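You operate a simulated robot arm through the tools that you are given. There is no shell and no other tool. Be economical: measure what you need, move in short steps, check, and stop when the job is done.

You run a simulated robot arm. Do the job below in one go: nothing can be reset, and whatever is moved stays where it is left.

TASK
Open the lot drawer, take the alder card from the inside of the lot drawer and put it on top of the white strapped bale and shut the drawer again.

It is judged by the outcome, as a careful person would: the job done as asked, and still so three seconds after it is handed in. It fails if anything else is knocked over, pushed out of place, dropped, spilled or broken.

THE ROBOT
A 6-joint arm with a two-finger parallel gripper on a trunk, on a base that drives. Base frame: it is fixed to the floor where the robot stands at the start and does not move with it; the origin is under the middle of the robot, x ahead of it, y to its left, z up. Readings come in mm, degrees, newtons and seconds.
Its first joint turns from -166.0 to 166.0 degrees. Places, roughly: lot drawer [1600, 300, 800]; alder card [1500, 250, 750]; strapped bale [4750, -750, 1000]. Payload 3.43 kg.
The tool frame sits at the grasp point between the pads (the TCP): z along the fingers, y along the line on which they close. The tips reach 34 mm beyond it. Largest opening 128 mm; finger width 24, thickness 12; the body of the gripper, 48 by 130 mm, starts 96 mm behind the TCP.
Orientation is that of the tool frame in the base frame, as a unit quaternion [x, y, z, w]. With the fingers straight down and closing along the base's y, the tool's x points along the base's -x, its y along +y and its z along -z.

THE INTERFACE
- The arm moves only by the tool arm_command. Its argument "increments" is a list of rows, each a list of 3 entries, a list of its own where there are three numbers: the shift along the tool's x, y, z in units of 150 mm (1.0 is 150 mm), then the turn, a rotation vector about the tool's x, y, z in units of 90 degrees (1.0 is 90 degrees), then the finger opening in mm, from 0 to 128. In form: [[[tx, ty, tz], [wx, wy, wz], grip], ...]. A call has 1 to 8 rows; each row is the pose to reach, as a shift and turn from the pose commanded when the call began, along the tool's axes at that moment. A call with a number of a shift or a turn outside -1 to 1 is refused whole. A row lasts 0.2 s, in which the tool goes at most 50 mm and 8.6 degrees; a call with a longer step from one row to the next is refused whole, and so is a gripper value outside its range. Where a pose cannot be reached the arm comes as near as it can. A force on the tool above 40 N (or 10 N above the force at the start of the call, whichever is more), or a blocked arm, ends the call early, and 0.2 s more pass. Each finger travels about 153 mm/s and halts on what it meets, pressing with about 21 N; the grip force reading is that of the motor and also rises with nothing between the fingers. The clock runs only during rows and for 0.2 s after the last one: add rows that repeat a pose to give the fingers time. The reply holds the time, the measured pose of the TCP, the force on the tool along the base axes, the opening and the grip force, in the units named above and with some noise.
- Cameras (640 x 400 px; columns grow to the right, rows downward): "scene" is now at [162.7, 196.8, 1241.7]; the picture's right is [-0.17, -0.98, 0.00], its down [-0.32, 0.06, -0.94] and it looks along [0.93, -0.17, -0.33] (base axes); focal length 290 px, centre (320, 200). "wrist" rides on the gripper at [76, -11, -160] in the tool frame; the picture's right is [0.15, 0.99, 0.00], its down [-0.88, 0.13, -0.46] and it looks along [-0.45, 0.07, 0.89] (tool axes); focal length 234 px, centre (320, 200). There is no depth. A picture from a camera that has moved, and an enlarged one, comes with that camera's place and axes in the base frame and with its lens. The place of the scene camera against the robot may be out by one fixed shift of up to 25 mm in any direction.
- get_image(camera): a new picture of that camera. The clock stands still meanwhile.
- drive_base(legs): drives the robot by 1 to 6 legs, each [ahead, left, turn to the left] in mm, mm and degrees, along the robot's own axes; the way and the turn of a leg run together, so that a leg with both is an arc; at most 1500 mm and 180 degrees a leg. The arm and the cameras ride along, it lands a little off, and it stops where it bumps. It gives what a move gives.
- turn_head(pan, tilt): turns the head with the scene camera to pan (to the left, within 143 degrees either way) and tilt (down, from -29 to 69), counted from straight ahead of the robot. It gives what a move gives.
- inspect(camera, box): a new picture of the part [left, top, right, bottom] of that camera's present view, enlarged. The clock stands still meanwhile.
- job_done(): hands the job in; it is judged then, once.

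Work in short steps. Places have to be worked out from the pictures, the camera data and where the tool is seen: move nearer, look again, correct. Check each grasp and each placing, and mend what went wrong. You have 120 turns and 78 pictures in all, those below and enlarged ones among them. Open the gripper and draw the arm clear of the work before you hand the job in, unless the task says otherwise; then end with one line.

The tools are called after "Call:" as a command line: name --argument value ..., lists and objects as JSON in quotes. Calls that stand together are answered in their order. arm_command: Moves the arm, as the interface text tells. Its arguments: {"type":"object","properties":{"increments":{"type":"array","items":{"type":"array"}}},"required":["increments"]} The other tools are called the same way: drive_base (legs) drives the base; turn_head (pan, tilt) turns the head that bears the scene camera; get_image (camera) takes a picture; inspect (camera, box) takes an enlarged picture of a part of a camera's view; job_done () hands the job in.

At the start:

```text
t: 0.0
tool_pos: [773.5, -150.9, 923.5]
tool_rot: [0.0, 1.0, 0.0, 0.001]
contact_force: [-0.7, -0.6, -0.3]
finger_gap: 128.0
grasp_force: 0.0
robot x, y, heading: [-0.4, -0.3, -0.1]
head pan, tilt: [-10.1, 19.2]
```

scene: 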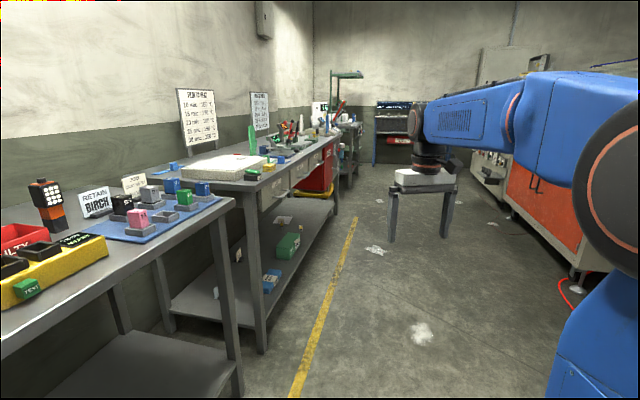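
wrist: 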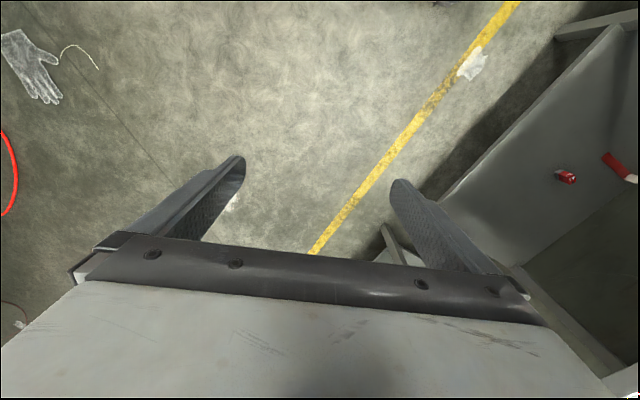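

I'll look closer at the second bench, where the lot drawer should project (around column 252, row 190), and the bale further away.

Call:
inspect --camera "scene" --box '[170, 110, 350, 222]'

Call:
inspect --camera "scene" --box '[340, 60, 500, 250]'

```text
3.56 times, centred on (260, 166) of scene
camera zoom: at [162.7, 196.8, 1241.7], right [-0.17, -0.98, 0.0], down [-0.32, 0.06, -0.94], along [0.93, -0.17, -0.33], focal length 1031 px, centre (533, 321)
```

zoom: 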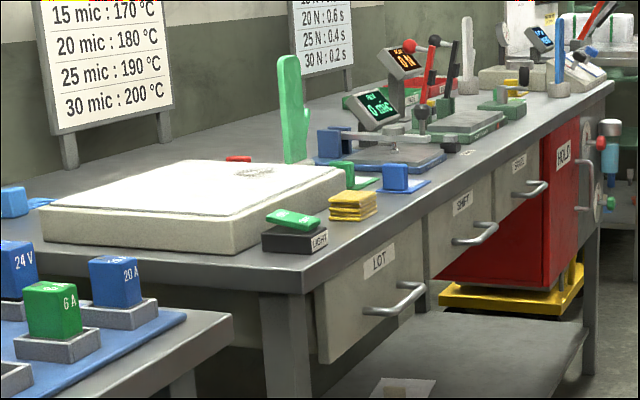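

```text
2.11 times, centred on (420, 155) of scene
camera zoom: at [162.7, 196.8, 1241.7], right [-0.17, -0.98, 0.0], down [-0.32, 0.06, -0.94], along [0.93, -0.17, -0.33], focal length 610 px, centre (110, 295)
```

zoom: 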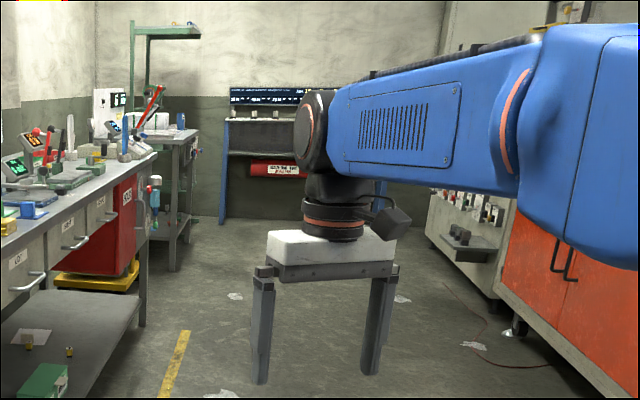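

The LOT drawer faces -y on the second bench, with a horizontal bar handle; the white bale sits on a stand ahead. I drive ahead with some extra clearance to the right, then look again for parallax.

Call:
drive_base --legs '[[0, -200, 0], [900, 0, 0]]'

Call:
turn_head --pan 30 --tilt 30

Call:
get_image --camera "scene"

```text
t: 6.0
tool_pos: [1681.5, -355.3, 923.4]
tool_rot: [0.002, 1.0, 0.0, 0.0]
contact_force: [0.1, 0.4, 0.2]
finger_gap: 128.0
grasp_force: 0.0
robot x, y, heading: [908.3, -199.9, -0.2]
head pan, tilt: [-10.1, 19.2]
```

```text
t: 7.0
tool_pos: [1681.6, -355.7, 923.1]
tool_rot: [0.002, 1.0, 0.0, 0.0]
contact_force: [-0.3, 0.4, 0.5]
finger_gap: 128.1
grasp_force: 0.0
robot x, y, heading: [911.3, -196.8, -0.5]
head pan, tilt: [30.0, 30.0]
```

```text
73 pictures are left
camera scene: at [1059.4, 57.0, 1224.4], right [0.49, -0.87, 0.0], down [-0.43, -0.25, -0.87], along [0.75, 0.43, -0.5], focal length 290 px, centre (320, 200)
```

scene: 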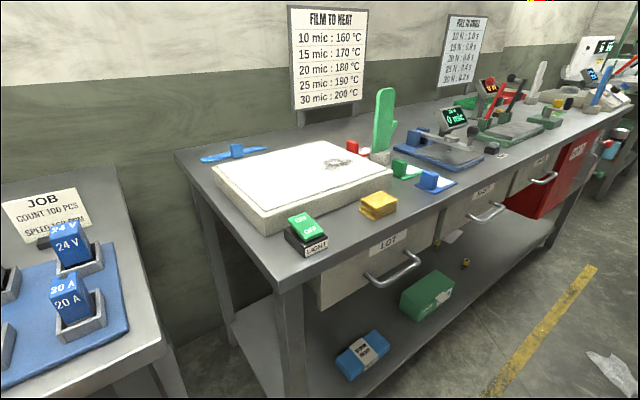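

Triangulation puts the handle around (1519, 142, 802) and the bench top near z 918. I zoom in on the handle and also into the drawer front.

Call:
inspect --camera "scene" --box '[300, 190, 460, 310]'

```text
3.33 times, centred on (380, 250) of scene
camera zoom: at [1059.4, 57.0, 1224.4], right [0.49, -0.87, 0.0], down [-0.43, -0.25, -0.87], along [0.75, 0.43, -0.5], focal length 966 px, centre (120, 33)
```

zoom: 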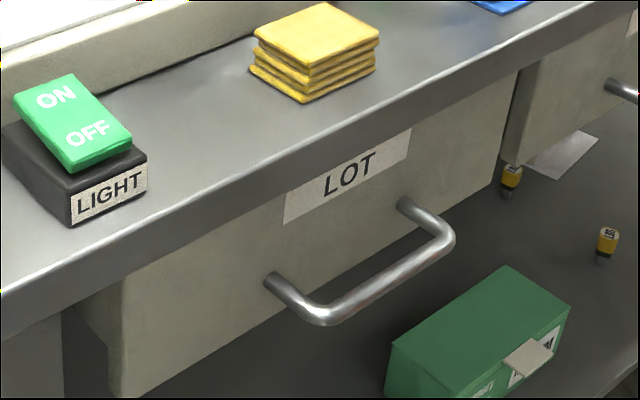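

The handle line and bench edge run at about -25° to base x, so the drawer pulls out along about (-0.42, -0.91). I back away from the bench and turn to face it squarely in front of the handle.

Call:
drive_base --legs '[[194, -564, 0], [0, 0, 65.5]]'

Call:
turn_head --pan 0 --tilt 30

Call:
get_image --camera "scene"

Call:
get_image --camera "wrist"

```text
t: 13.2
tool_pos: [1566.9, -128.6, 923.1]
tool_rot: [-0.532, 0.847, 0.0, 0.0]
contact_force: [0.2, -0.1, 1.1]
finger_gap: 128.0
grasp_force: 0.2
robot x, y, heading: [1096.2, -761.5, 64.3]
head pan, tilt: [30.0, 30.0]
```

```text
t: 14.2
tool_pos: [1568.3, -128.8, 923.7]
tool_rot: [-0.532, 0.847, 0.0, 0.001]
contact_force: [-0.5, -0.4, -0.3]
finger_gap: 128.2
grasp_force: 0.0
robot x, y, heading: [1097.4, -759.7, 64.3]
head pan, tilt: [0.0, 30.0]
```

```text
71 pictures are left
camera scene: at [962.6, -518.2, 1224.4], right [0.9, -0.43, 0.0], down [-0.22, -0.45, -0.87], along [0.37, 0.78, -0.5], focal length 290 px, centre (320, 200)
```

scene: 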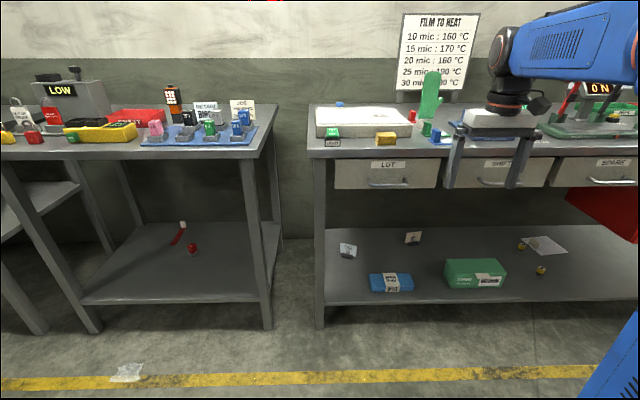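

```text
70 pictures are left
camera wrist: at [1544.5, -202.1, 1083.1], right [-0.95, 0.3, 0.0], down [0.26, 0.85, 0.46], along [0.14, 0.44, -0.89], focal length 234 px, centre (320, 200)
```

wrist: 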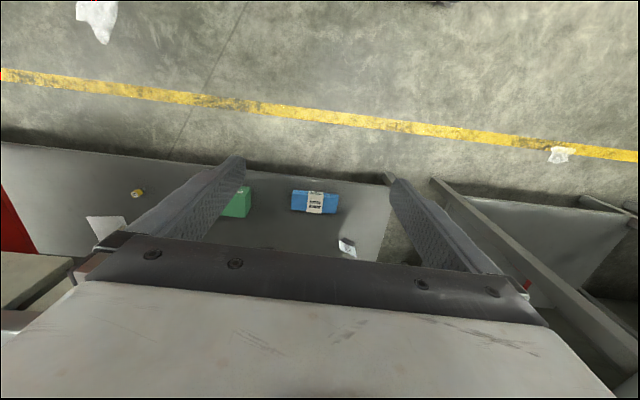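

Now I face the bench nearly squarely. I zoom in on the drawer for an accurate handle location.

Call:
inspect --camera "scene" --box '[300, 125, 460, 225]'

```text
4.00 times, centred on (380, 175) of scene
camera zoom: at [962.6, -518.2, 1224.4], right [0.9, -0.43, 0.0], down [-0.22, -0.45, -0.87], along [0.37, 0.78, -0.5], focal length 1160 px, centre (80, 300)
```

zoom: 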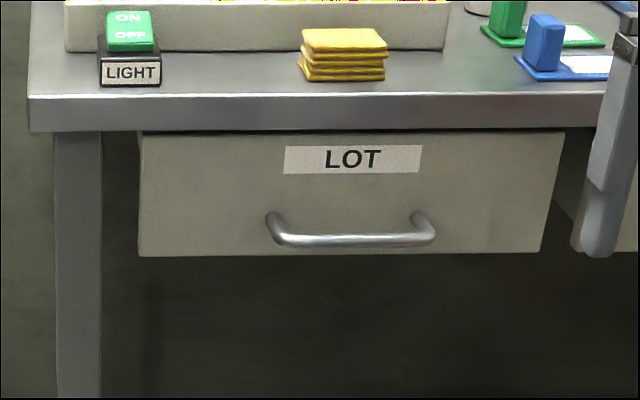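

Estimated handle bar centre is (1515, 129, 804). I check the scene camera's fixed offset against the visible fingertips, whose position I know.

Call:
inspect --camera "scene" --box '[430, 120, 550, 200]'

```text
5.00 times, centred on (490, 160) of scene
camera zoom: at [962.6, -518.2, 1224.4], right [0.9, -0.43, 0.0], down [-0.22, -0.45, -0.87], along [0.37, 0.78, -0.5], focal length 1450 px, centre (-530, 400)
```

zoom: 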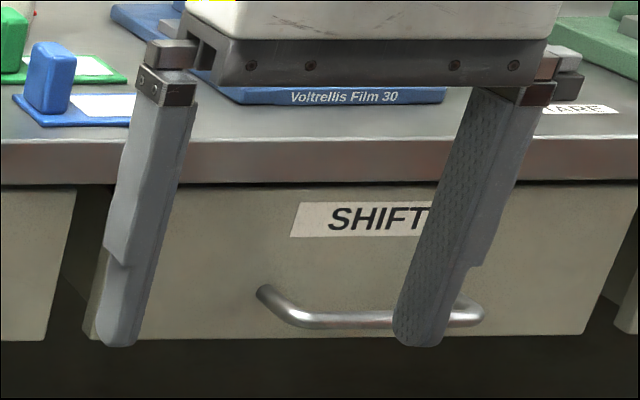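

The fingertips show the scene camera is off by ~18 mm sideways and ~14 mm vertically, so I'll use the wrist camera for final alignment. First I pitch the tool from pointing down to pointing forward, with the TCP held in place.

Call:
arm_command --increments '[[[0, 0.2, 0], [0, -0.09, 0], 128], [[0, 0.4, 0], [0, -0.18, 0], 128], [[0, 0.6, 0], [0, -0.27, 0], 128], [[0, 0.8, 0], [0, -0.36, 0], 128], [[0, 1, 0], [0, -0.45, 0], 128], [[0, 1, 0], [0, -0.54, 0], 128], [[0, 1, 0], [0, -0.63, 0], 128], [[0, 1, 0], [0, -0.72, 0], 128]]'

Call:
arm_command --increments '[[[0, 0, 0], [0, -0.09, 0], 128], [[0, 0, 0], [0, -0.18, 0], 128], [[0, 0, 0], [0, -0.28, 0], 128], [[0, 0, 0], [0, -0.28, 0], 128]]'

Call:
arm_command --increments '[[[0, 0, 0], [0, 0, 0.09], 128], [[0, 0, 0], [0, 0, 0.18], 128], [[0, 0, 0], [0, 0, 0.27], 128], [[0, 0, 0], [0, 0, 0.36], 128], [[0, 0, 0], [0, 0, 0.45], 128], [[0, 0, 0], [0, 0, 0.54], 128], [[0, 0, 0], [0, 0, 0.63], 128], [[0, 0, 0], [0, 0, 0.72], 128]]'

```text
t: 16.0
tool_pos: [1431.1, -65.1, 923.4]
tool_rot: [-0.451, 0.715, 0.285, 0.453]
contact_force: [-0.5, -1.0, 0.6]
finger_gap: 127.9
grasp_force: 0.1
robot x, y, heading: [1098.0, -759.1, 64.3]
head pan, tilt: [0.0, 30.0]
```

```text
refused: row 3 steps farther than a row can; nothing moved
```

```text
t: 17.8
tool_pos: [1432.3, -64.9, 923.5]
tool_rot: [0.004, 0.844, 0.484, 0.229]
contact_force: [0.4, 0.3, 0.1]
finger_gap: 128.0
grasp_force: 0.0
robot x, y, heading: [1098.0, -762.1, 64.1]
head pan, tilt: [0.0, 30.0]
```

The roll goes well. I finish the roll (25°) and then raise the pitch 25° so that the tool is horizontal with the pads closing vertically.

Call:
arm_command --increments '[[[0, 0, 0], [0, 0, 0.09], 128], [[0, 0, 0], [0, 0, 0.18], 128], [[0, 0, 0], [0, 0, 0.27], 128], [[0, 0, 0], [0, 0, 0.28], 128]]'

Call:
arm_command --increments '[[[0, 0, 0], [-0.09, 0, 0], 128], [[0, 0, 0], [-0.18, 0, 0], 128], [[0, 0, 0], [-0.27, 0, 0], 128], [[0, 0, 0], [-0.28, 0, 0], 128]]'

Call:
get_image --camera "wrist"

Call:
get_image --camera "scene"

```text
t: 18.8
tool_pos: [1432.9, -62.9, 924.0]
tool_rot: [0.187, 0.823, 0.523, 0.119]
contact_force: [-0.1, -0.1, -0.6]
finger_gap: 128.0
grasp_force: 0.0
robot x, y, heading: [1097.3, -757.0, 64.3]
head pan, tilt: [0.0, 30.0]
```

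```text
t: 19.8
tool_pos: [1422.7, -83.0, 960.5]
tool_rot: [0.151, 0.79, 0.585, 0.102]
contact_force: [-0.2, -0.6, 0.5]
finger_gap: 127.7
grasp_force: 0.0
out of reach, approached as far as the arm can: row 1, 2, 3, 4
robot x, y, heading: [1093.6, -762.3, 64.1]
head pan, tilt: [0.0, 30.0]
```

```text
67 pictures are left
camera wrist: at [1297.4, -201.0, 997.6], right [-0.02, 0.32, 0.95], down [0.68, -0.69, 0.25], along [0.73, 0.65, -0.2], focal length 234 px, centre (320, 200)
```

wrist: 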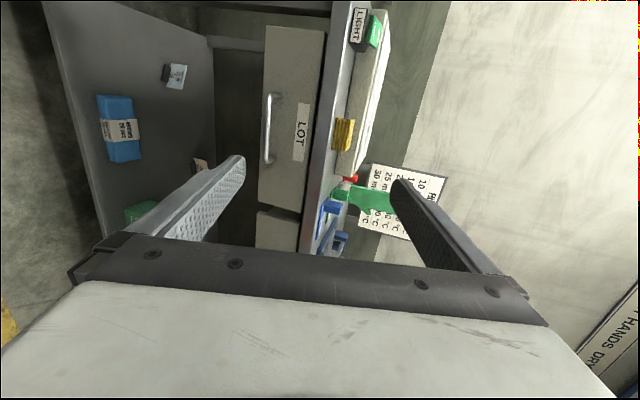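

```text
66 pictures are left
camera scene: at [962.7, -518.3, 1224.4], right [0.9, -0.43, 0.0], down [-0.22, -0.45, -0.87], along [0.38, 0.78, -0.5], focal length 290 px, centre (320, 200)
```

scene: 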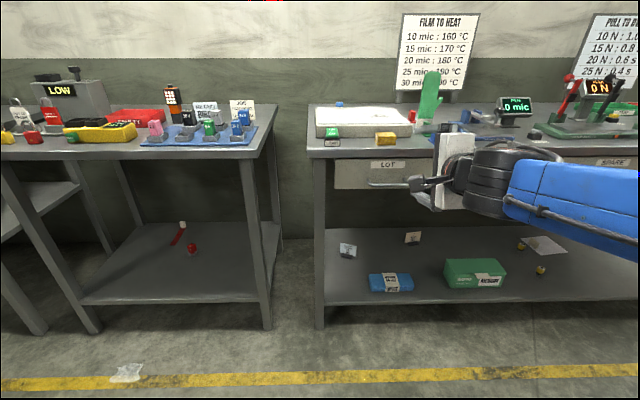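

The pitch stopped at about 17° below horizontal (limit near this place). The wrist ray agrees with the handle near (1517, 131, 790). I move lower and forward toward a pre-grasp point, narrowing the fingers.

Call:
arm_command --increments '[[[0, -0.2, 0.12], [0, 0, 0], 100], [[0, -0.4, 0.24], [0, 0, 0], 80], [[0, -0.6, 0.36], [0, 0, 0], 60], [[0, -0.75, 0.48], [0, 0, 0], 60], [[0, -0.75, 0.6], [0, 0, 0], 60]]'

Call:
get_image --camera "wrist"

```text
t: 21.0
tool_pos: [1440.9, -30.9, 826.2]
tool_rot: [0.152, 0.791, 0.584, 0.103]
contact_force: [-1.1, -0.4, 0.2]
finger_gap: 59.8
grasp_force: 0.1
out of reach, approached as far as the arm can: row 1, 2, 3
robot x, y, heading: [1098.0, -760.8, 64.0]
head pan, tilt: [0.0, 30.0]
```

```text
65 pictures are left
camera wrist: at [1314.8, -149.6, 864.0], right [-0.02, 0.32, 0.95], down [0.68, -0.69, 0.25], along [0.73, 0.65, -0.2], focal length 234 px, centre (320, 200)
```

wrist: 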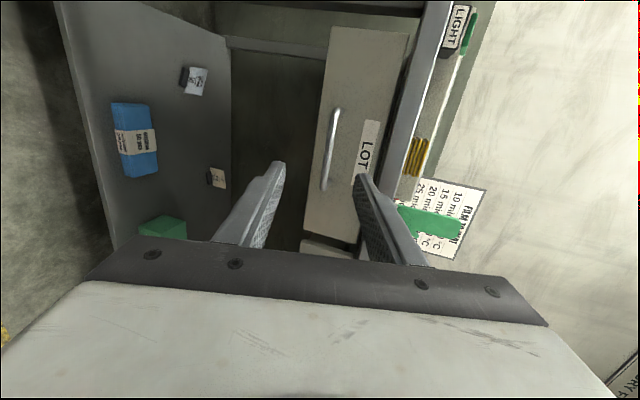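

Two wrist rays intersect consistently at handle centre (1517, 131.5, 791.5). I correct the yaw by -4° to the bench normal and move to 70 mm short of the grasp, opening 44.

Call:
arm_command --increments '[[[-0.02, 0.04, 0.2], [0, -0.015, 0], 50], [[-0.035, 0.09, 0.42], [0, -0.03, 0], 44], [[-0.047, 0.13, 0.635], [0, -0.045, 0], 44], [[-0.047, 0.13, 0.635], [0, -0.045, 0], 44]]'

Call:
get_image --camera "wrist"

```text
t: 22.0
tool_pos: [1483.1, 54.9, 816.9]
tool_rot: [0.172, 0.785, 0.58, 0.131]
contact_force: [0.1, 0.4, -0.2]
finger_gap: 44.0
grasp_force: 0.0
robot x, y, heading: [1096.5, -763.1, 64.3]
head pan, tilt: [0.0, 30.0]
```

```text
64 pictures are left
camera wrist: at [1347.8, -53.8, 852.8], right [-0.02, 0.33, 0.94], down [0.63, -0.73, 0.26], along [0.78, 0.6, -0.19], focal length 234 px, centre (320, 200)
```

wrist: 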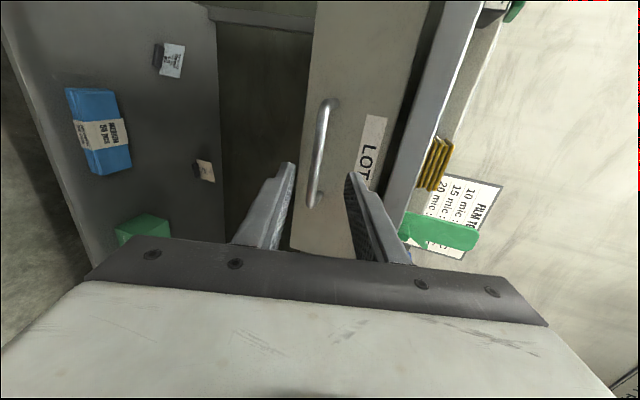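

The bar sits between the fingers as predicted. I advance 68 mm along the tool and close.

Call:
arm_command --increments '[[[0, 0, 0.15], [0, 0, 0], 44], [[0, 0, 0.3], [0, 0, 0], 44], [[0, 0, 0.4], [0, 0, 0], 44], [[0, 0, 0.45], [0, 0, 0], 44]]'

Call:
inspect --camera "wrist" --box '[240, 60, 440, 260]'

```text
t: 23.0
tool_pos: [1509.0, 114.9, 797.7]
tool_rot: [0.171, 0.786, 0.579, 0.131]
contact_force: [0.1, 0.3, -0.2]
finger_gap: 43.9
grasp_force: 0.0
robot x, y, heading: [1094.5, -761.7, 64.2]
head pan, tilt: [0.0, 30.0]
```

```text
2.00 times, centred on (340, 160) of wrist
camera zoom: at [1374.6, 6.0, 832.4], right [-0.02, 0.33, 0.94], down [0.63, -0.73, 0.26], along [0.78, 0.6, -0.19], focal length 468 px, centre (280, 280)
```

zoom: 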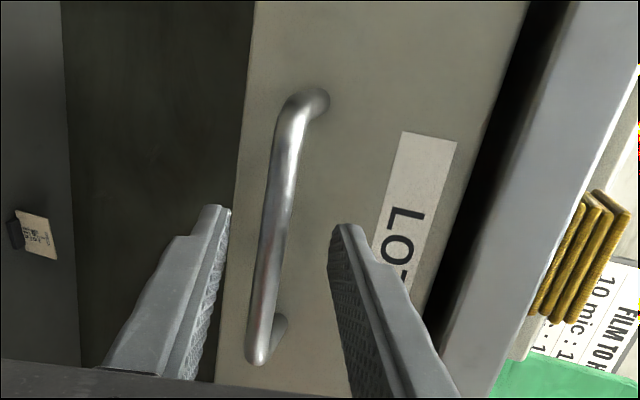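

The bar is between the finger pads; closing.

Call:
arm_command --increments '[[[0, 0, 0], [0, 0, 0], 20], [[0, 0, 0], [0, 0, 0], 0], [[0, 0, 0], [0, 0, 0], 0], [[0, 0, 0], [0, 0, 0], 0]]'

```text
t: 24.0
tool_pos: [1508.7, 114.6, 794.1]
tool_rot: [0.172, 0.788, 0.577, 0.13]
contact_force: [-8.0, -20.3, -27.5]
finger_gap: 11.6
grasp_force: 44.8
robot x, y, heading: [1093.3, -761.0, 64.4]
head pan, tilt: [0.0, 30.0]
```

The handle is gripped (gap 11.6 mm). I pull along the bench's outward normal in 20 mm rows, letting down 4 mm to relieve the vertical force.

Call:
arm_command --increments '[[[0, -0.05, -0.05], [0, 0, 0], 0], [[0, -0.08, -0.16], [0, 0, 0], 0], [[0, -0.12, -0.29], [0, 0, 0], 0], [[0, -0.16, -0.42], [0, 0, 0], 0], [[0, -0.2, -0.54], [0, 0, 0], 0], [[0, -0.24, -0.67], [0, 0, 0], 0]]'

Call:
get_image --camera "scene"

```text
t: 25.4
tool_pos: [1465.1, 17.1, 793.4]
tool_rot: [0.171, 0.784, 0.582, 0.131]
contact_force: [0.3, 0.8, 16.8]
finger_gap: 11.6
grasp_force: 44.7
robot x, y, heading: [1091.0, -763.1, 64.4]
head pan, tilt: [0.0, 30.0]
```

```text
62 pictures are left
camera scene: at [962.4, -518.8, 1224.5], right [0.9, -0.43, 0.0], down [-0.22, -0.45, -0.87], along [0.38, 0.78, -0.5], focal length 290 px, centre (320, 200)
```

scene: 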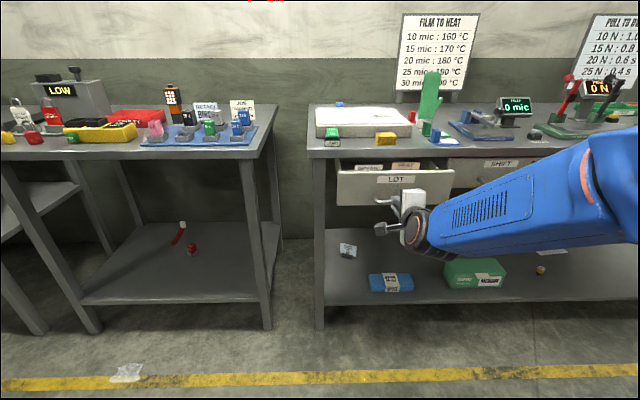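

The drawer slides out and cards are visible inside. I pull a further 110 mm.

Call:
arm_command --increments '[[[0, -0.02, -0.12], [0, 0, 0], 0], [[0, -0.06, -0.25], [0, 0, 0], 0], [[0, -0.1, -0.38], [0, 0, 0], 0], [[0, -0.14, -0.5], [0, 0, 0], 0], [[0, -0.18, -0.62], [0, 0, 0], 0], [[0, -0.22, -0.75], [0, 0, 0], 0]]'

Call:
get_image --camera "scene"

Call:
inspect --camera "scene" --box '[310, 130, 470, 230]'

```text
t: 26.5
tool_pos: [1433.9, -51.9, 795.2]
tool_rot: [0.173, 0.79, 0.573, 0.13]
contact_force: [4.1, -1.8, -7.2]
finger_gap: 11.5
grasp_force: 45.5
out of reach, approached as far as the arm can: row 4, 5
robot x, y, heading: [1099.6, -761.9, 64.3]
head pan, tilt: [0.0, 30.0]
stopped in row 5: the force on the tool passed its limit (the readings are from after the stop); the commanded pose is now the measured one
```

```text
61 pictures are left
camera scene: at [963.3, -518.2, 1224.4], right [0.9, -0.43, 0.0], down [-0.22, -0.45, -0.87], along [0.38, 0.78, -0.5], focal length 290 px, centre (320, 200)
```

scene: 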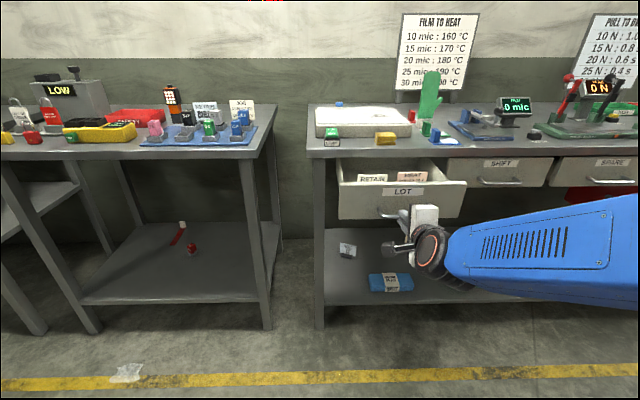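

```text
4.00 times, centred on (390, 180) of scene
camera zoom: at [963.3, -518.2, 1224.4], right [0.9, -0.43, 0.0], down [-0.22, -0.45, -0.87], along [0.38, 0.78, -0.5], focal length 1160 px, centre (40, 280)
```

zoom: 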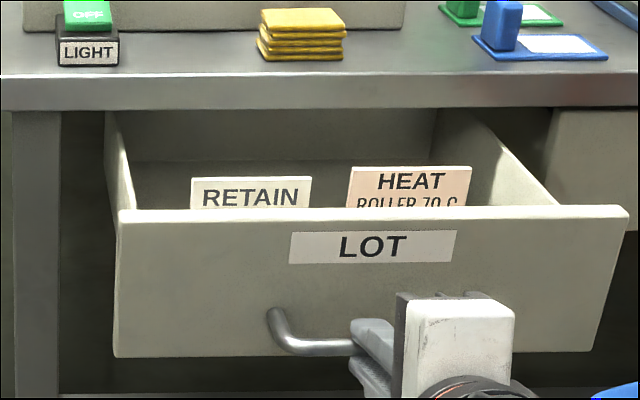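

The cards stand upright just behind the front; one reads "RETAIN…". The arm reached its limit, so I back the base 60 mm to pull the drawer further out.

Call:
drive_base --legs '[[-60, 0, 0]]'

Call:
inspect --camera "scene" --box '[310, 110, 470, 210]'

```text
t: 27.4
tool_pos: [1408.5, -105.9, 794.7]
tool_rot: [0.174, 0.79, 0.573, 0.13]
contact_force: [22.1, -8.7, -15.7]
finger_gap: 11.8
grasp_force: 45.3
robot x, y, heading: [1069.8, -815.6, 64.3]
head pan, tilt: [0.0, 30.0]
```

```text
4.00 times, centred on (390, 160) of scene
camera zoom: at [937.6, -573.2, 1224.5], right [0.9, -0.43, 0.0], down [-0.22, -0.45, -0.87], along [0.38, 0.78, -0.5], focal length 1160 px, centre (40, 360)
```

zoom: 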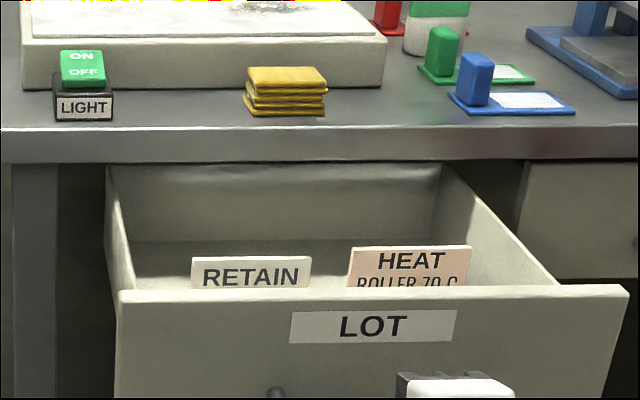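

The drawer is ~240 mm open and the card is well accessible. I release the handle and back off.

Call:
arm_command --increments '[[[0, 0, 0], [0, 0, 0], 30], [[0, 0, 0], [0, 0, 0], 54], [[0, 0, 0], [0, 0, 0], 54]]'

Call:
drive_base --legs '[[-150, 0, 0]]'

Call:
get_image --camera "scene"

```text
t: 28.2
tool_pos: [1408.9, -107.0, 796.2]
tool_rot: [0.173, 0.79, 0.573, 0.13]
contact_force: [0.0, 0.0, -0.3]
finger_gap: 53.6
grasp_force: 0.1
robot x, y, heading: [1073.2, -817.6, 64.1]
head pan, tilt: [0.0, 30.0]
```

```text
t: 29.6
tool_pos: [1342.5, -243.4, 795.5]
tool_rot: [0.174, 0.79, 0.573, 0.131]
contact_force: [0.4, 0.4, -0.3]
finger_gap: 54.1
grasp_force: 0.1
robot x, y, heading: [1002.1, -948.6, 64.0]
head pan, tilt: [0.0, 30.0]
```

```text
58 pictures are left
camera scene: at [871.6, -708.8, 1224.4], right [0.9, -0.44, 0.0], down [-0.22, -0.45, -0.87], along [0.38, 0.78, -0.5], focal length 290 px, centre (320, 200)
```

scene: 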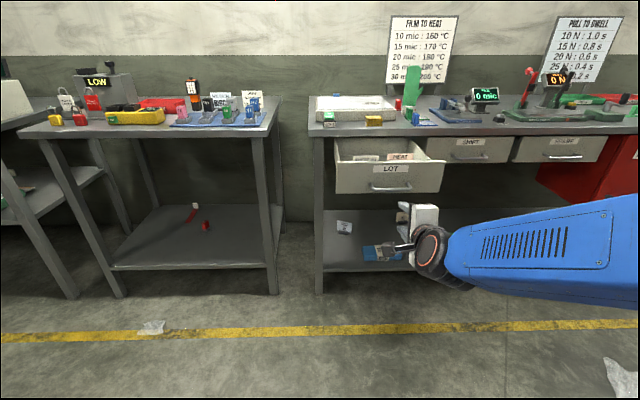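

The drawer stays open. I raise the arm 150 mm and pitch the tool down so it ends vertical with the pads closing along the drawer's depth.

Call:
arm_command --increments '[[[0, 0.13, -0.04], [0.09, 0, 0], 60], [[0, 0.26, -0.08], [0.18, 0, 0], 60], [[0, 0.39, -0.12], [0.27, 0, 0], 60], [[0, 0.52, -0.16], [0.36, 0, 0], 60], [[0, 0.65, -0.2], [0.45, 0, 0], 60], [[0, 0.78, -0.24], [0.54, 0, 0], 60], [[0, 0.88, -0.27], [0.63, 0, 0], 60], [[0, 0.96, -0.3], [0.72, 0, 0], 60]]'

Call:
arm_command --increments '[[[0, 0, 0], [0.08, 0, 0], 60], [[0, 0, 0], [0.08, 0, 0], 60]]'

Call:
get_image --camera "wrist"

```text
t: 31.4
tool_pos: [1314.7, -238.2, 932.6]
tool_rot: [0.221, 0.964, 0.077, 0.13]
contact_force: [-0.6, 0.3, 0.2]
finger_gap: 60.1
grasp_force: 0.0
out of reach, approached as far as the arm can: row 2, 4, 5, 6, 7, 8
robot x, y, heading: [1005.9, -951.8, 64.0]
head pan, tilt: [0.0, 30.0]
```

```text
t: 32.0
tool_pos: [1317.0, -237.1, 931.9]
tool_rot: [0.229, 0.963, 0.02, 0.139]
contact_force: [-0.4, -0.7, -0.1]
finger_gap: 60.0
grasp_force: 0.0
robot x, y, heading: [1003.0, -949.5, 64.2]
head pan, tilt: [0.0, 30.0]
```

```text
57 pictures are left
camera wrist: at [1202.8, -210.0, 1064.8], right [0.3, 0.95, 0.06], down [0.69, -0.27, 0.68], along [0.66, -0.16, -0.73], focal length 234 px, centre (320, 200)
```

wrist: 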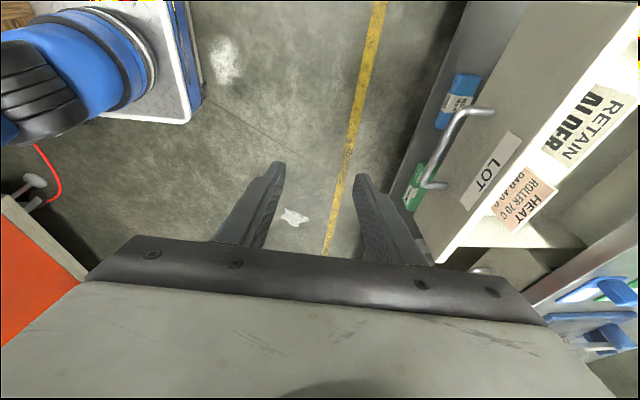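

The wrist camera confirms "RETAIN ALDER" as the left card. The tool ended tilted ~16°, so I correct it toward vertical.

Call:
arm_command --increments '[[[0, 0, 0], [0.03, 0.085, 0], 60], [[0, 0, 0], [0.066, 0.17, 0], 60], [[0, 0, 0], [0.066, 0.17, 0], 60]]'

Call:
get_image --camera "wrist"

```text
t: 32.8
tool_pos: [1317.7, -237.1, 932.2]
tool_rot: [0.228, 0.964, 0.021, 0.138]
contact_force: [-0.1, 0.0, 0.0]
finger_gap: 60.2
grasp_force: 0.1
out of reach, approached as far as the arm can: row 1, 2, 3
robot x, y, heading: [1006.1, -953.1, 64.4]
head pan, tilt: [0.0, 30.0]
```

```text
56 pictures are left
camera wrist: at [1204.2, -210.3, 1065.1], right [0.3, 0.95, 0.06], down [0.69, -0.27, 0.68], along [0.66, -0.16, -0.73], focal length 234 px, centre (320, 200)
```

wrist: 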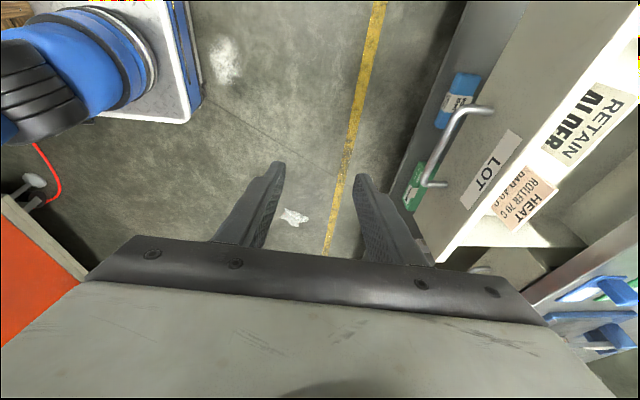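

The arm is at a joint limit in this roll. I unwind the roll (toward the original orientation), which should allow a vertical tool, then roll the other way.

Call:
arm_command --increments '[[[0, 0, 0], [0, 0, -0.09], 60], [[0, 0, 0], [0, 0, -0.18], 60], [[0, 0, 0], [0, 0, -0.27], 60], [[0, 0, 0], [0, 0, -0.36], 60], [[0, 0, 0], [0, 0, -0.45], 60], [[0, 0, 0], [0, 0, -0.54], 60], [[0, 0, 0], [0, 0, -0.63], 60], [[0, 0, 0], [0, 0, -0.72], 60]]'

```text
t: 34.6
tool_pos: [1319.9, -236.9, 934.0]
tool_rot: [-0.324, 0.936, -0.058, 0.127]
contact_force: [0.3, -0.4, 0.3]
finger_gap: 60.2
grasp_force: 0.2
robot x, y, heading: [1006.5, -953.7, 64.3]
head pan, tilt: [0.0, 30.0]
```

Call:
arm_command --increments '[[[0, 0, 0], [-0.06, 0.06, 0], 60], [[0, 0, 0], [-0.1256, 0.129, 0], 60], [[0, 0, 0], [-0.1256, 0.129, 0], 60]]'

```text
t: 35.4
tool_pos: [1320.9, -237.5, 933.4]
tool_rot: [-0.323, 0.936, -0.057, 0.129]
contact_force: [0.1, 0.7, -0.9]
finger_gap: 59.8
grasp_force: 0.0
out of reach, approached as far as the arm can: row 1, 2, 3
robot x, y, heading: [1005.7, -951.9, 64.2]
head pan, tilt: [0.0, 30.0]
```

Still limited. I look at the arm's wrist configuration with the scene camera before trying to unwind it.

Call:
turn_head --pan -20 --tilt 20

Call:
get_image --camera "scene"

```text
t: 36.2
tool_pos: [1321.0, -238.3, 935.1]
tool_rot: [-0.323, 0.936, -0.056, 0.128]
contact_force: [-0.7, 0.1, -0.5]
finger_gap: 60.1
grasp_force: 0.1
robot x, y, heading: [1000.9, -948.2, 64.0]
head pan, tilt: [-20.0, 20.0]
```

```text
55 pictures are left
camera scene: at [898.9, -725.3, 1240.4], right [0.7, -0.72, 0.0], down [-0.25, -0.24, -0.94], along [0.67, 0.66, -0.34], focal length 290 px, centre (320, 200)
```

scene: 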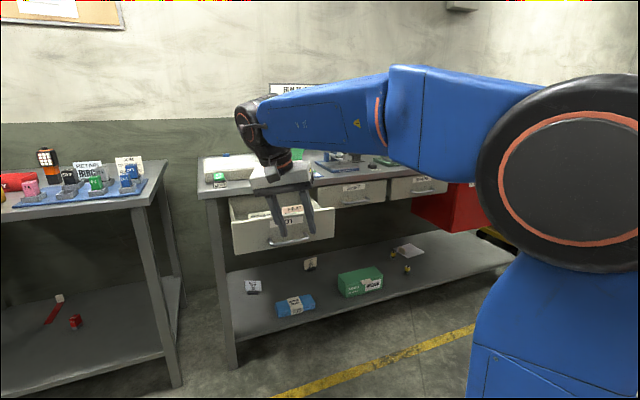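

The wrist seems to be in a flipped branch with joint 4 at its limit, leaving a ~16° lean within the card's plane, which is harmless for pinching the card by its thickness. I roll back so the pads close along the drawer depth, rise, and then drive closer.

Call:
arm_command --increments '[[[0, 0, -0.1], [0, 0, 0.09], 60], [[0, 0, -0.2], [0, 0, 0.18], 60], [[0, 0, -0.3], [0, 0, 0.27], 60], [[0, 0, -0.4], [0, 0, 0.36], 60], [[0, 0, -0.5], [0, 0, 0.45], 60], [[0, 0, -0.6], [0, 0, 0.54], 60], [[0, 0, -0.65], [0, 0, 0.63], 60], [[0, 0, -0.7], [0, 0, 0.7], 60]]'

Call:
drive_base --legs '[[200, 40, 0]]'

Call:
get_image --camera "wrist"

Call:
get_image --camera "scene"

```text
t: 38.0
tool_pos: [1291.5, -234.8, 1035.6]
tool_rot: [0.214, 0.967, 0.019, 0.138]
contact_force: [0.7, -1.1, 0.2]
finger_gap: 59.7
grasp_force: 0.1
robot x, y, heading: [1003.2, -952.2, 64.2]
head pan, tilt: [-20.0, 20.0]
```

```text
t: 39.6
tool_pos: [1340.8, -34.8, 1035.6]
tool_rot: [0.212, 0.967, 0.019, 0.139]
contact_force: [-0.6, -0.6, 0.3]
finger_gap: 60.0
grasp_force: 0.0
robot x, y, heading: [1055.0, -755.9, 64.6]
head pan, tilt: [-20.0, 20.0]
```

```text
54 pictures are left
camera wrist: at [1225.8, -11.4, 1167.6], right [0.27, 0.96, 0.06], down [0.69, -0.24, 0.68], along [0.67, -0.15, -0.73], focal length 234 px, centre (320, 200)
```

wrist: 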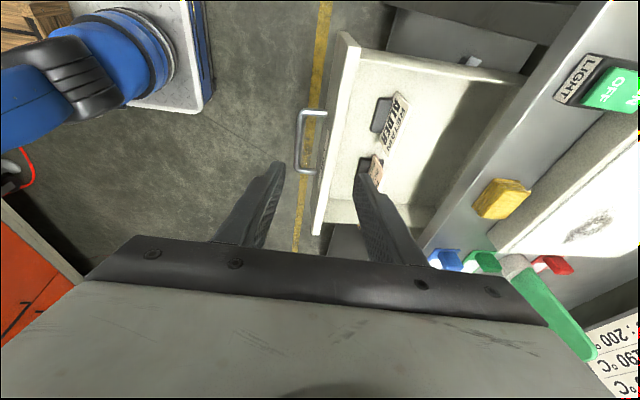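

```text
53 pictures are left
camera scene: at [949.4, -527.4, 1240.5], right [0.7, -0.71, 0.0], down [-0.24, -0.24, -0.94], along [0.67, 0.66, -0.34], focal length 290 px, centre (320, 200)
```

scene: 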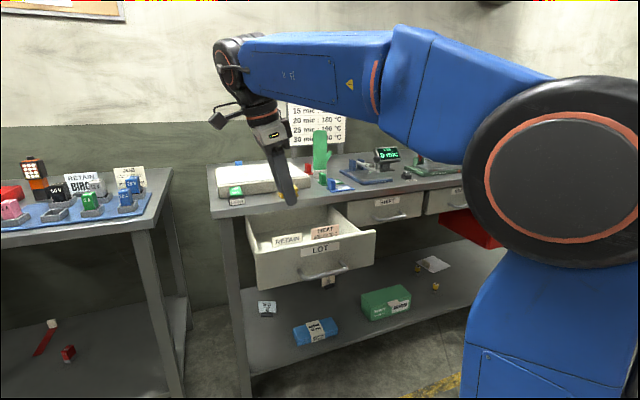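

I zoom the wrist view on the card in the drawer.

Call:
inspect --camera "wrist" --box '[330, 60, 450, 200]'

Call:
inspect --camera "scene" --box '[240, 195, 380, 295]'

```text
2.86 times, centred on (390, 130) of wrist
camera zoom: at [1225.8, -11.4, 1167.6], right [0.27, 0.96, 0.06], down [0.69, -0.24, 0.68], along [0.67, -0.15, -0.73], focal length 669 px, centre (120, 400)
```

zoom: 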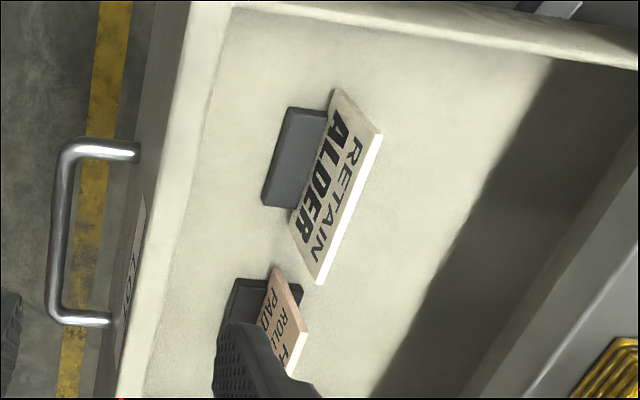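

```text
4.00 times, centred on (310, 245) of scene
camera zoom: at [949.4, -527.4, 1240.5], right [0.7, -0.71, 0.0], down [-0.24, -0.24, -0.94], along [0.67, 0.66, -0.34], focal length 1160 px, centre (360, 20)
```

zoom: 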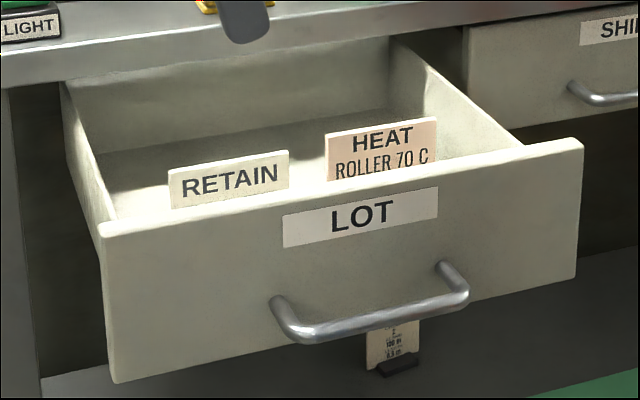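

The ALDER card stands in a small black foot; its top edge centre is at about (1427, 75, 850), parallel to the bench. I move above it with the TCP at z≈900, squaring the pads to the card, and keep 56 mm opening.

Call:
arm_command --increments '[[[0.01, 0.25, 0.12], [0.02, 0, 0], 56], [[0.02, 0.5, 0.28], [0.04, 0, 0], 56], [[0.03, 0.72, 0.45], [0.061, 0, 0], 56], [[0.05, 0.809, 0.7], [0.061, 0, 0], 56], [[0.059, 0.809, 0.85], [0.061, 0, 0], 56], [[0.059, 0.809, 1.0], [0.061, 0, 0], 56]]'

Call:
get_image --camera "wrist"

Call:
get_image --camera "scene"

```text
t: 41.0
tool_pos: [1424.3, 72.6, 899.7]
tool_rot: [0.217, 0.965, -0.027, 0.141]
contact_force: [0.0, 0.2, -0.1]
finger_gap: 56.3
grasp_force: 0.1
robot x, y, heading: [1053.2, -754.5, 64.6]
head pan, tilt: [-20.0, 20.0]
```

```text
50 pictures are left
camera wrist: at [1311.9, 111.8, 1030.4], right [0.3, 0.95, -0.03], down [0.7, -0.19, 0.69], along [0.65, -0.23, -0.72], focal length 234 px, centre (320, 200)
```

wrist: 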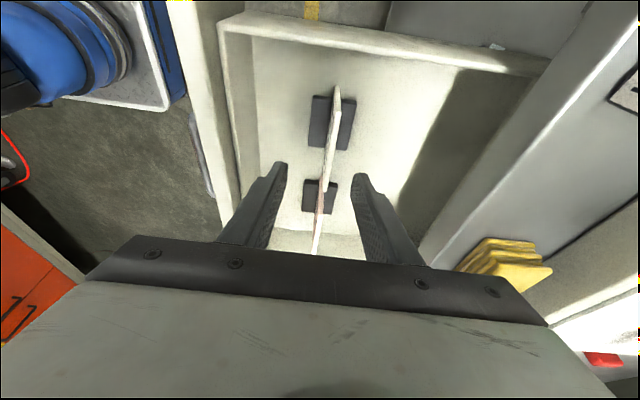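

```text
49 pictures are left
camera scene: at [949.3, -527.5, 1240.5], right [0.7, -0.71, 0.0], down [-0.24, -0.24, -0.94], along [0.67, 0.66, -0.34], focal length 290 px, centre (320, 200)
```

scene: 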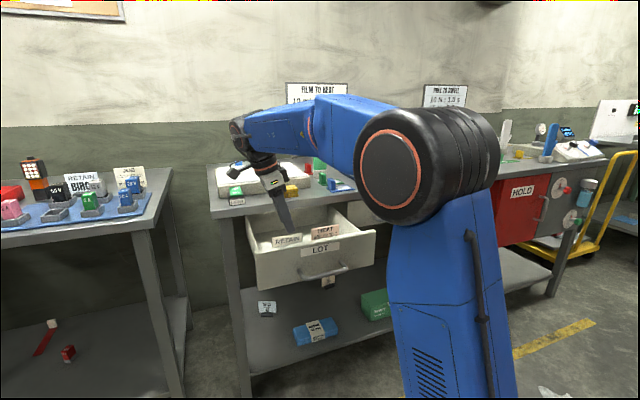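

Call:
inspect --camera "wrist" --box '[260, 70, 400, 260]'

```text
2.11 times, centred on (330, 165) of wrist
camera zoom: at [1311.9, 111.8, 1030.4], right [0.3, 0.95, -0.03], down [0.7, -0.19, 0.69], along [0.65, -0.23, -0.72], focal length 493 px, centre (299, 274)
```

zoom: 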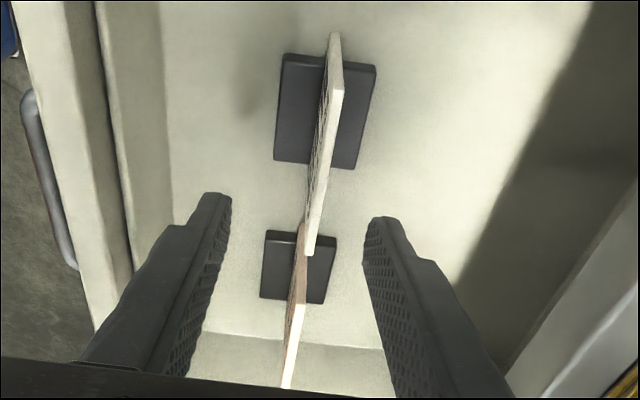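

Card top edge centre is at about (1425, 79.5, 850); foot top around z 785. I shift 6 mm toward the card and go down to TCP z≈836, tips above the foot.

Call:
arm_command --increments '[[[0.03, 0.043, 0.1], [0, 0, 0], 56], [[0.06, 0.043, 0.2], [0, 0, 0], 56], [[0.09, 0.043, 0.3], [0, 0, 0], 56], [[0.12, 0.043, 0.41], [0, 0, 0], 56], [[0.12, 0.043, 0.41], [0, 0, 0], 56]]'

Call:
get_image --camera "wrist"

Call:
inspect --camera "scene" --box '[230, 170, 370, 290]'

```text
t: 42.2
tool_pos: [1426.3, 80.5, 836.1]
tool_rot: [0.219, 0.965, -0.027, 0.139]
contact_force: [1.2, 0.6, 0.8]
finger_gap: 56.2
grasp_force: 0.1
robot x, y, heading: [1060.2, -750.3, 64.4]
head pan, tilt: [-20.0, 20.0]
```

```text
47 pictures are left
camera wrist: at [1314.3, 118.9, 966.7], right [0.3, 0.95, -0.03], down [0.7, -0.19, 0.69], along [0.65, -0.23, -0.73], focal length 234 px, centre (320, 200)
```

wrist: 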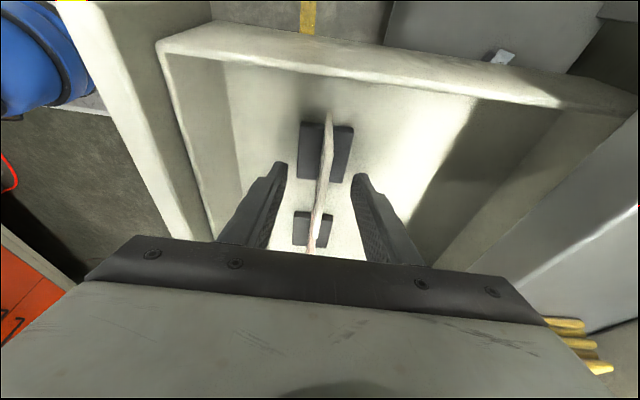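

```text
3.33 times, centred on (300, 230) of scene
camera zoom: at [949.4, -527.4, 1240.5], right [0.7, -0.71, 0.0], down [-0.24, -0.24, -0.94], along [0.67, 0.66, -0.34], focal length 966 px, centre (387, 100)
```

zoom: 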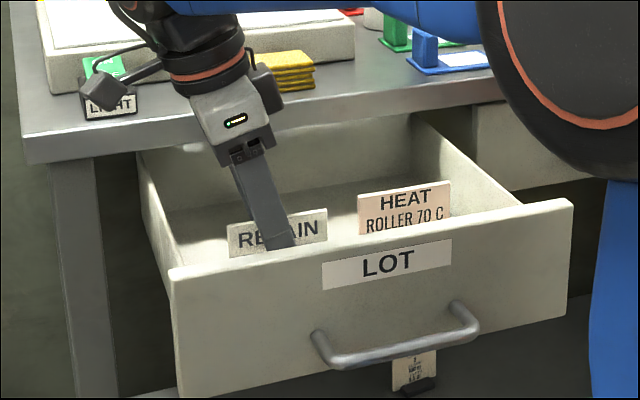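

Both views show the card between the pads; closing the fingers.

Call:
arm_command --increments '[[[0, 0, 0], [0, 0, 0], 40], [[0, 0, 0], [0, 0, 0], 20], [[0, 0, 0], [0, 0, 0], 0], [[0, 0, 0], [0, 0, 0], 0]]'

Call:
get_image --camera "wrist"

```text
t: 43.2
tool_pos: [1425.0, 80.1, 835.4]
tool_rot: [0.218, 0.966, -0.027, 0.139]
contact_force: [-0.4, 0.8, 1.4]
finger_gap: 4.0
grasp_force: 21.2
robot x, y, heading: [1056.1, -751.3, 64.5]
head pan, tilt: [-20.0, 20.0]
```

```text
45 pictures are left
camera wrist: at [1314.3, 118.9, 966.9], right [0.3, 0.95, -0.03], down [0.7, -0.19, 0.69], along [0.65, -0.23, -0.73], focal length 234 px, centre (320, 200)
```

wrist: 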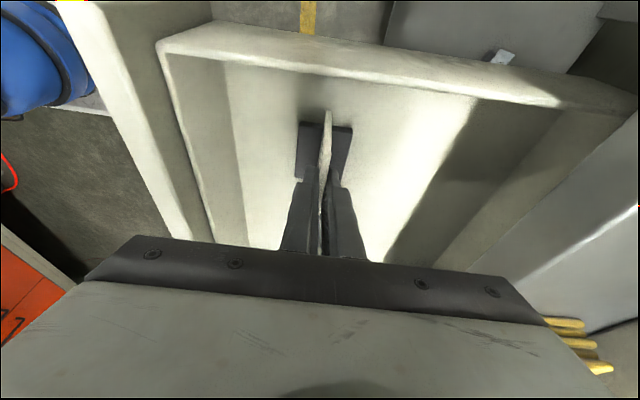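

Card gripped (gap 4.0 mm). I lift straight up about 155 mm and check.

Call:
arm_command --increments '[[[-0.04, 0, -0.13], [0, 0, 0], 0], [[-0.09, 0, -0.3], [0, 0, 0], 0], [[-0.14, 0, -0.48], [0, 0, 0], 0], [[-0.19, 0, -0.66], [0, 0, 0], 0], [[-0.24, 0, -0.83], [0, 0, 0], 0], [[-0.29, 0, -1.0], [0, 0, 0], 0]]'

Call:
get_image --camera "scene"

```text
t: 44.6
tool_pos: [1428.5, 79.3, 992.0]
tool_rot: [0.218, 0.965, -0.028, 0.14]
contact_force: [-0.8, 0.3, -0.6]
finger_gap: 4.0
grasp_force: 21.2
robot x, y, heading: [1055.4, -752.1, 64.5]
head pan, tilt: [-20.0, 20.0]
```

```text
44 pictures are left
camera scene: at [949.4, -527.3, 1240.5], right [0.7, -0.71, 0.0], down [-0.24, -0.24, -0.94], along [0.67, 0.66, -0.34], focal length 290 px, centre (320, 200)
```

scene: 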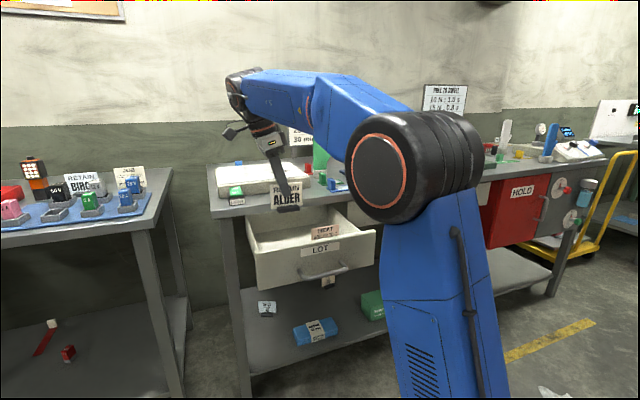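

The card is out. I back the base away and look along the aisle for the bale.

Call:
drive_base --legs '[[-250, 0, 0]]'

Call:
turn_head --pan -75 --tilt 12

Call:
get_image --camera "scene"

```text
t: 46.5
tool_pos: [1324.3, -147.8, 991.8]
tool_rot: [0.22, 0.965, -0.028, 0.14]
contact_force: [-0.4, -0.6, 0.1]
finger_gap: 4.2
grasp_force: 20.9
robot x, y, heading: [948.7, -977.9, 63.9]
head pan, tilt: [-20.0, 20.0]
```

```text
t: 47.7
tool_pos: [1324.1, -147.1, 993.0]
tool_rot: [0.221, 0.965, -0.028, 0.14]
contact_force: [-1.1, -1.1, 0.6]
finger_gap: 3.6
grasp_force: 20.8
robot x, y, heading: [948.0, -975.0, 64.2]
head pan, tilt: [-75.0, 12.0]
```

```text
43 pictures are left
camera scene: at [866.8, -833.9, 1253.5], right [-0.19, -0.98, 0.0], down [-0.2, 0.04, -0.98], along [0.96, -0.18, -0.21], focal length 290 px, centre (320, 200)
```

scene: 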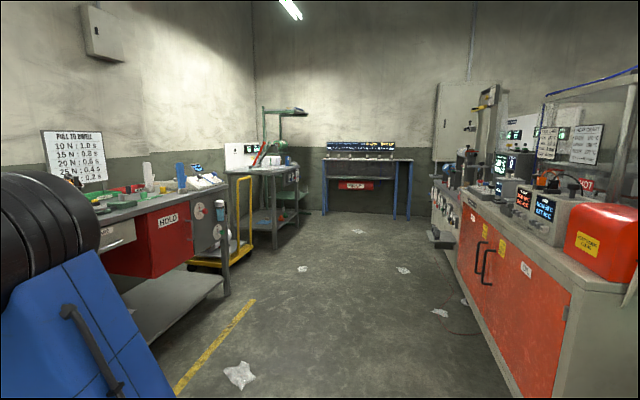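

Call:
inspect --camera "scene" --box '[210, 95, 430, 235]'

```text
2.86 times, centred on (320, 165) of scene
camera zoom: at [866.8, -833.9, 1253.5], right [-0.19, -0.98, 0.0], down [-0.2, 0.04, -0.98], along [0.96, -0.18, -0.21], focal length 828 px, centre (320, 300)
```

zoom: 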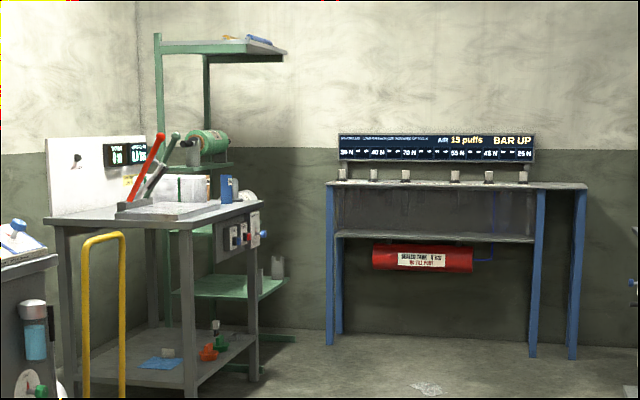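

A table at the far end (~x 4600, y -900) holds a white block; I drive nearer to identify it.

Call:
drive_base --legs '[[0, 0, -64], [1100, -215, 0], [1000, -200, 0]]'

Call:
turn_head --pan 15 --tilt 12

Call:
get_image --camera "scene"

```text
t: 61.1
tool_pos: [3948.3, -1323.7, 992.6]
tool_rot: [0.691, 0.709, -0.097, 0.104]
contact_force: [-0.1, 0.8, -0.8]
finger_gap: 4.0
grasp_force: 20.9
robot x, y, heading: [3038.6, -1368.1, 1.4]
head pan, tilt: [-75.0, 12.0]
```

```text
t: 62.7
tool_pos: [3948.7, -1323.7, 992.6]
tool_rot: [0.691, 0.709, -0.097, 0.104]
contact_force: [0.1, 0.2, -0.7]
finger_gap: 3.9
grasp_force: 20.7
robot x, y, heading: [3036.6, -1367.0, 1.6]
head pan, tilt: [15.0, 12.0]
```

```text
41 pictures are left
camera scene: at [3193.4, -1127.4, 1253.5], right [0.28, -0.96, 0.0], down [-0.2, -0.06, -0.98], along [0.94, 0.27, -0.21], focal length 290 px, centre (320, 200)
```

scene: 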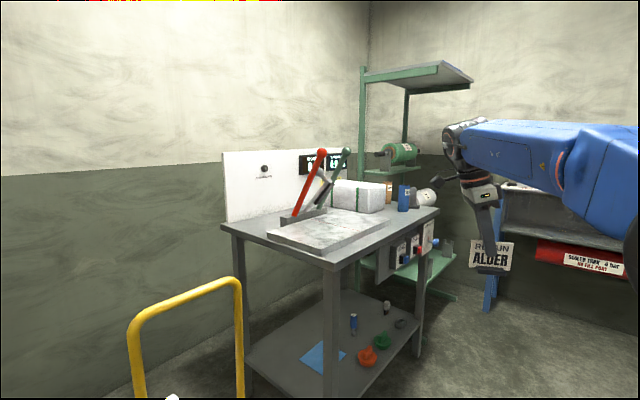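

Call:
inspect --camera "scene" --box '[210, 130, 450, 280]'

```text
2.67 times, centred on (330, 205) of scene
camera zoom: at [3193.4, -1127.4, 1253.5], right [0.28, -0.96, 0.0], down [-0.2, -0.06, -0.98], along [0.94, 0.27, -0.21], focal length 773 px, centre (293, 187)
```

zoom: 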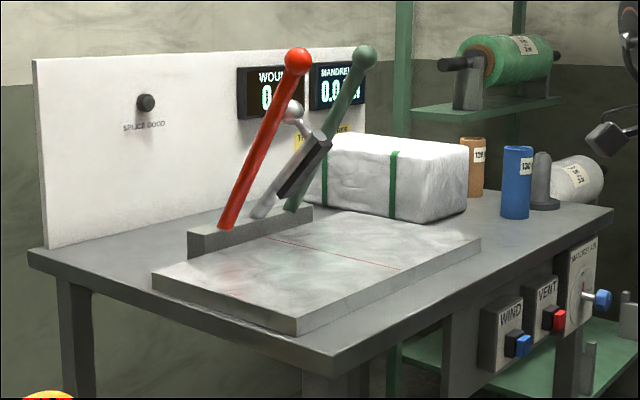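

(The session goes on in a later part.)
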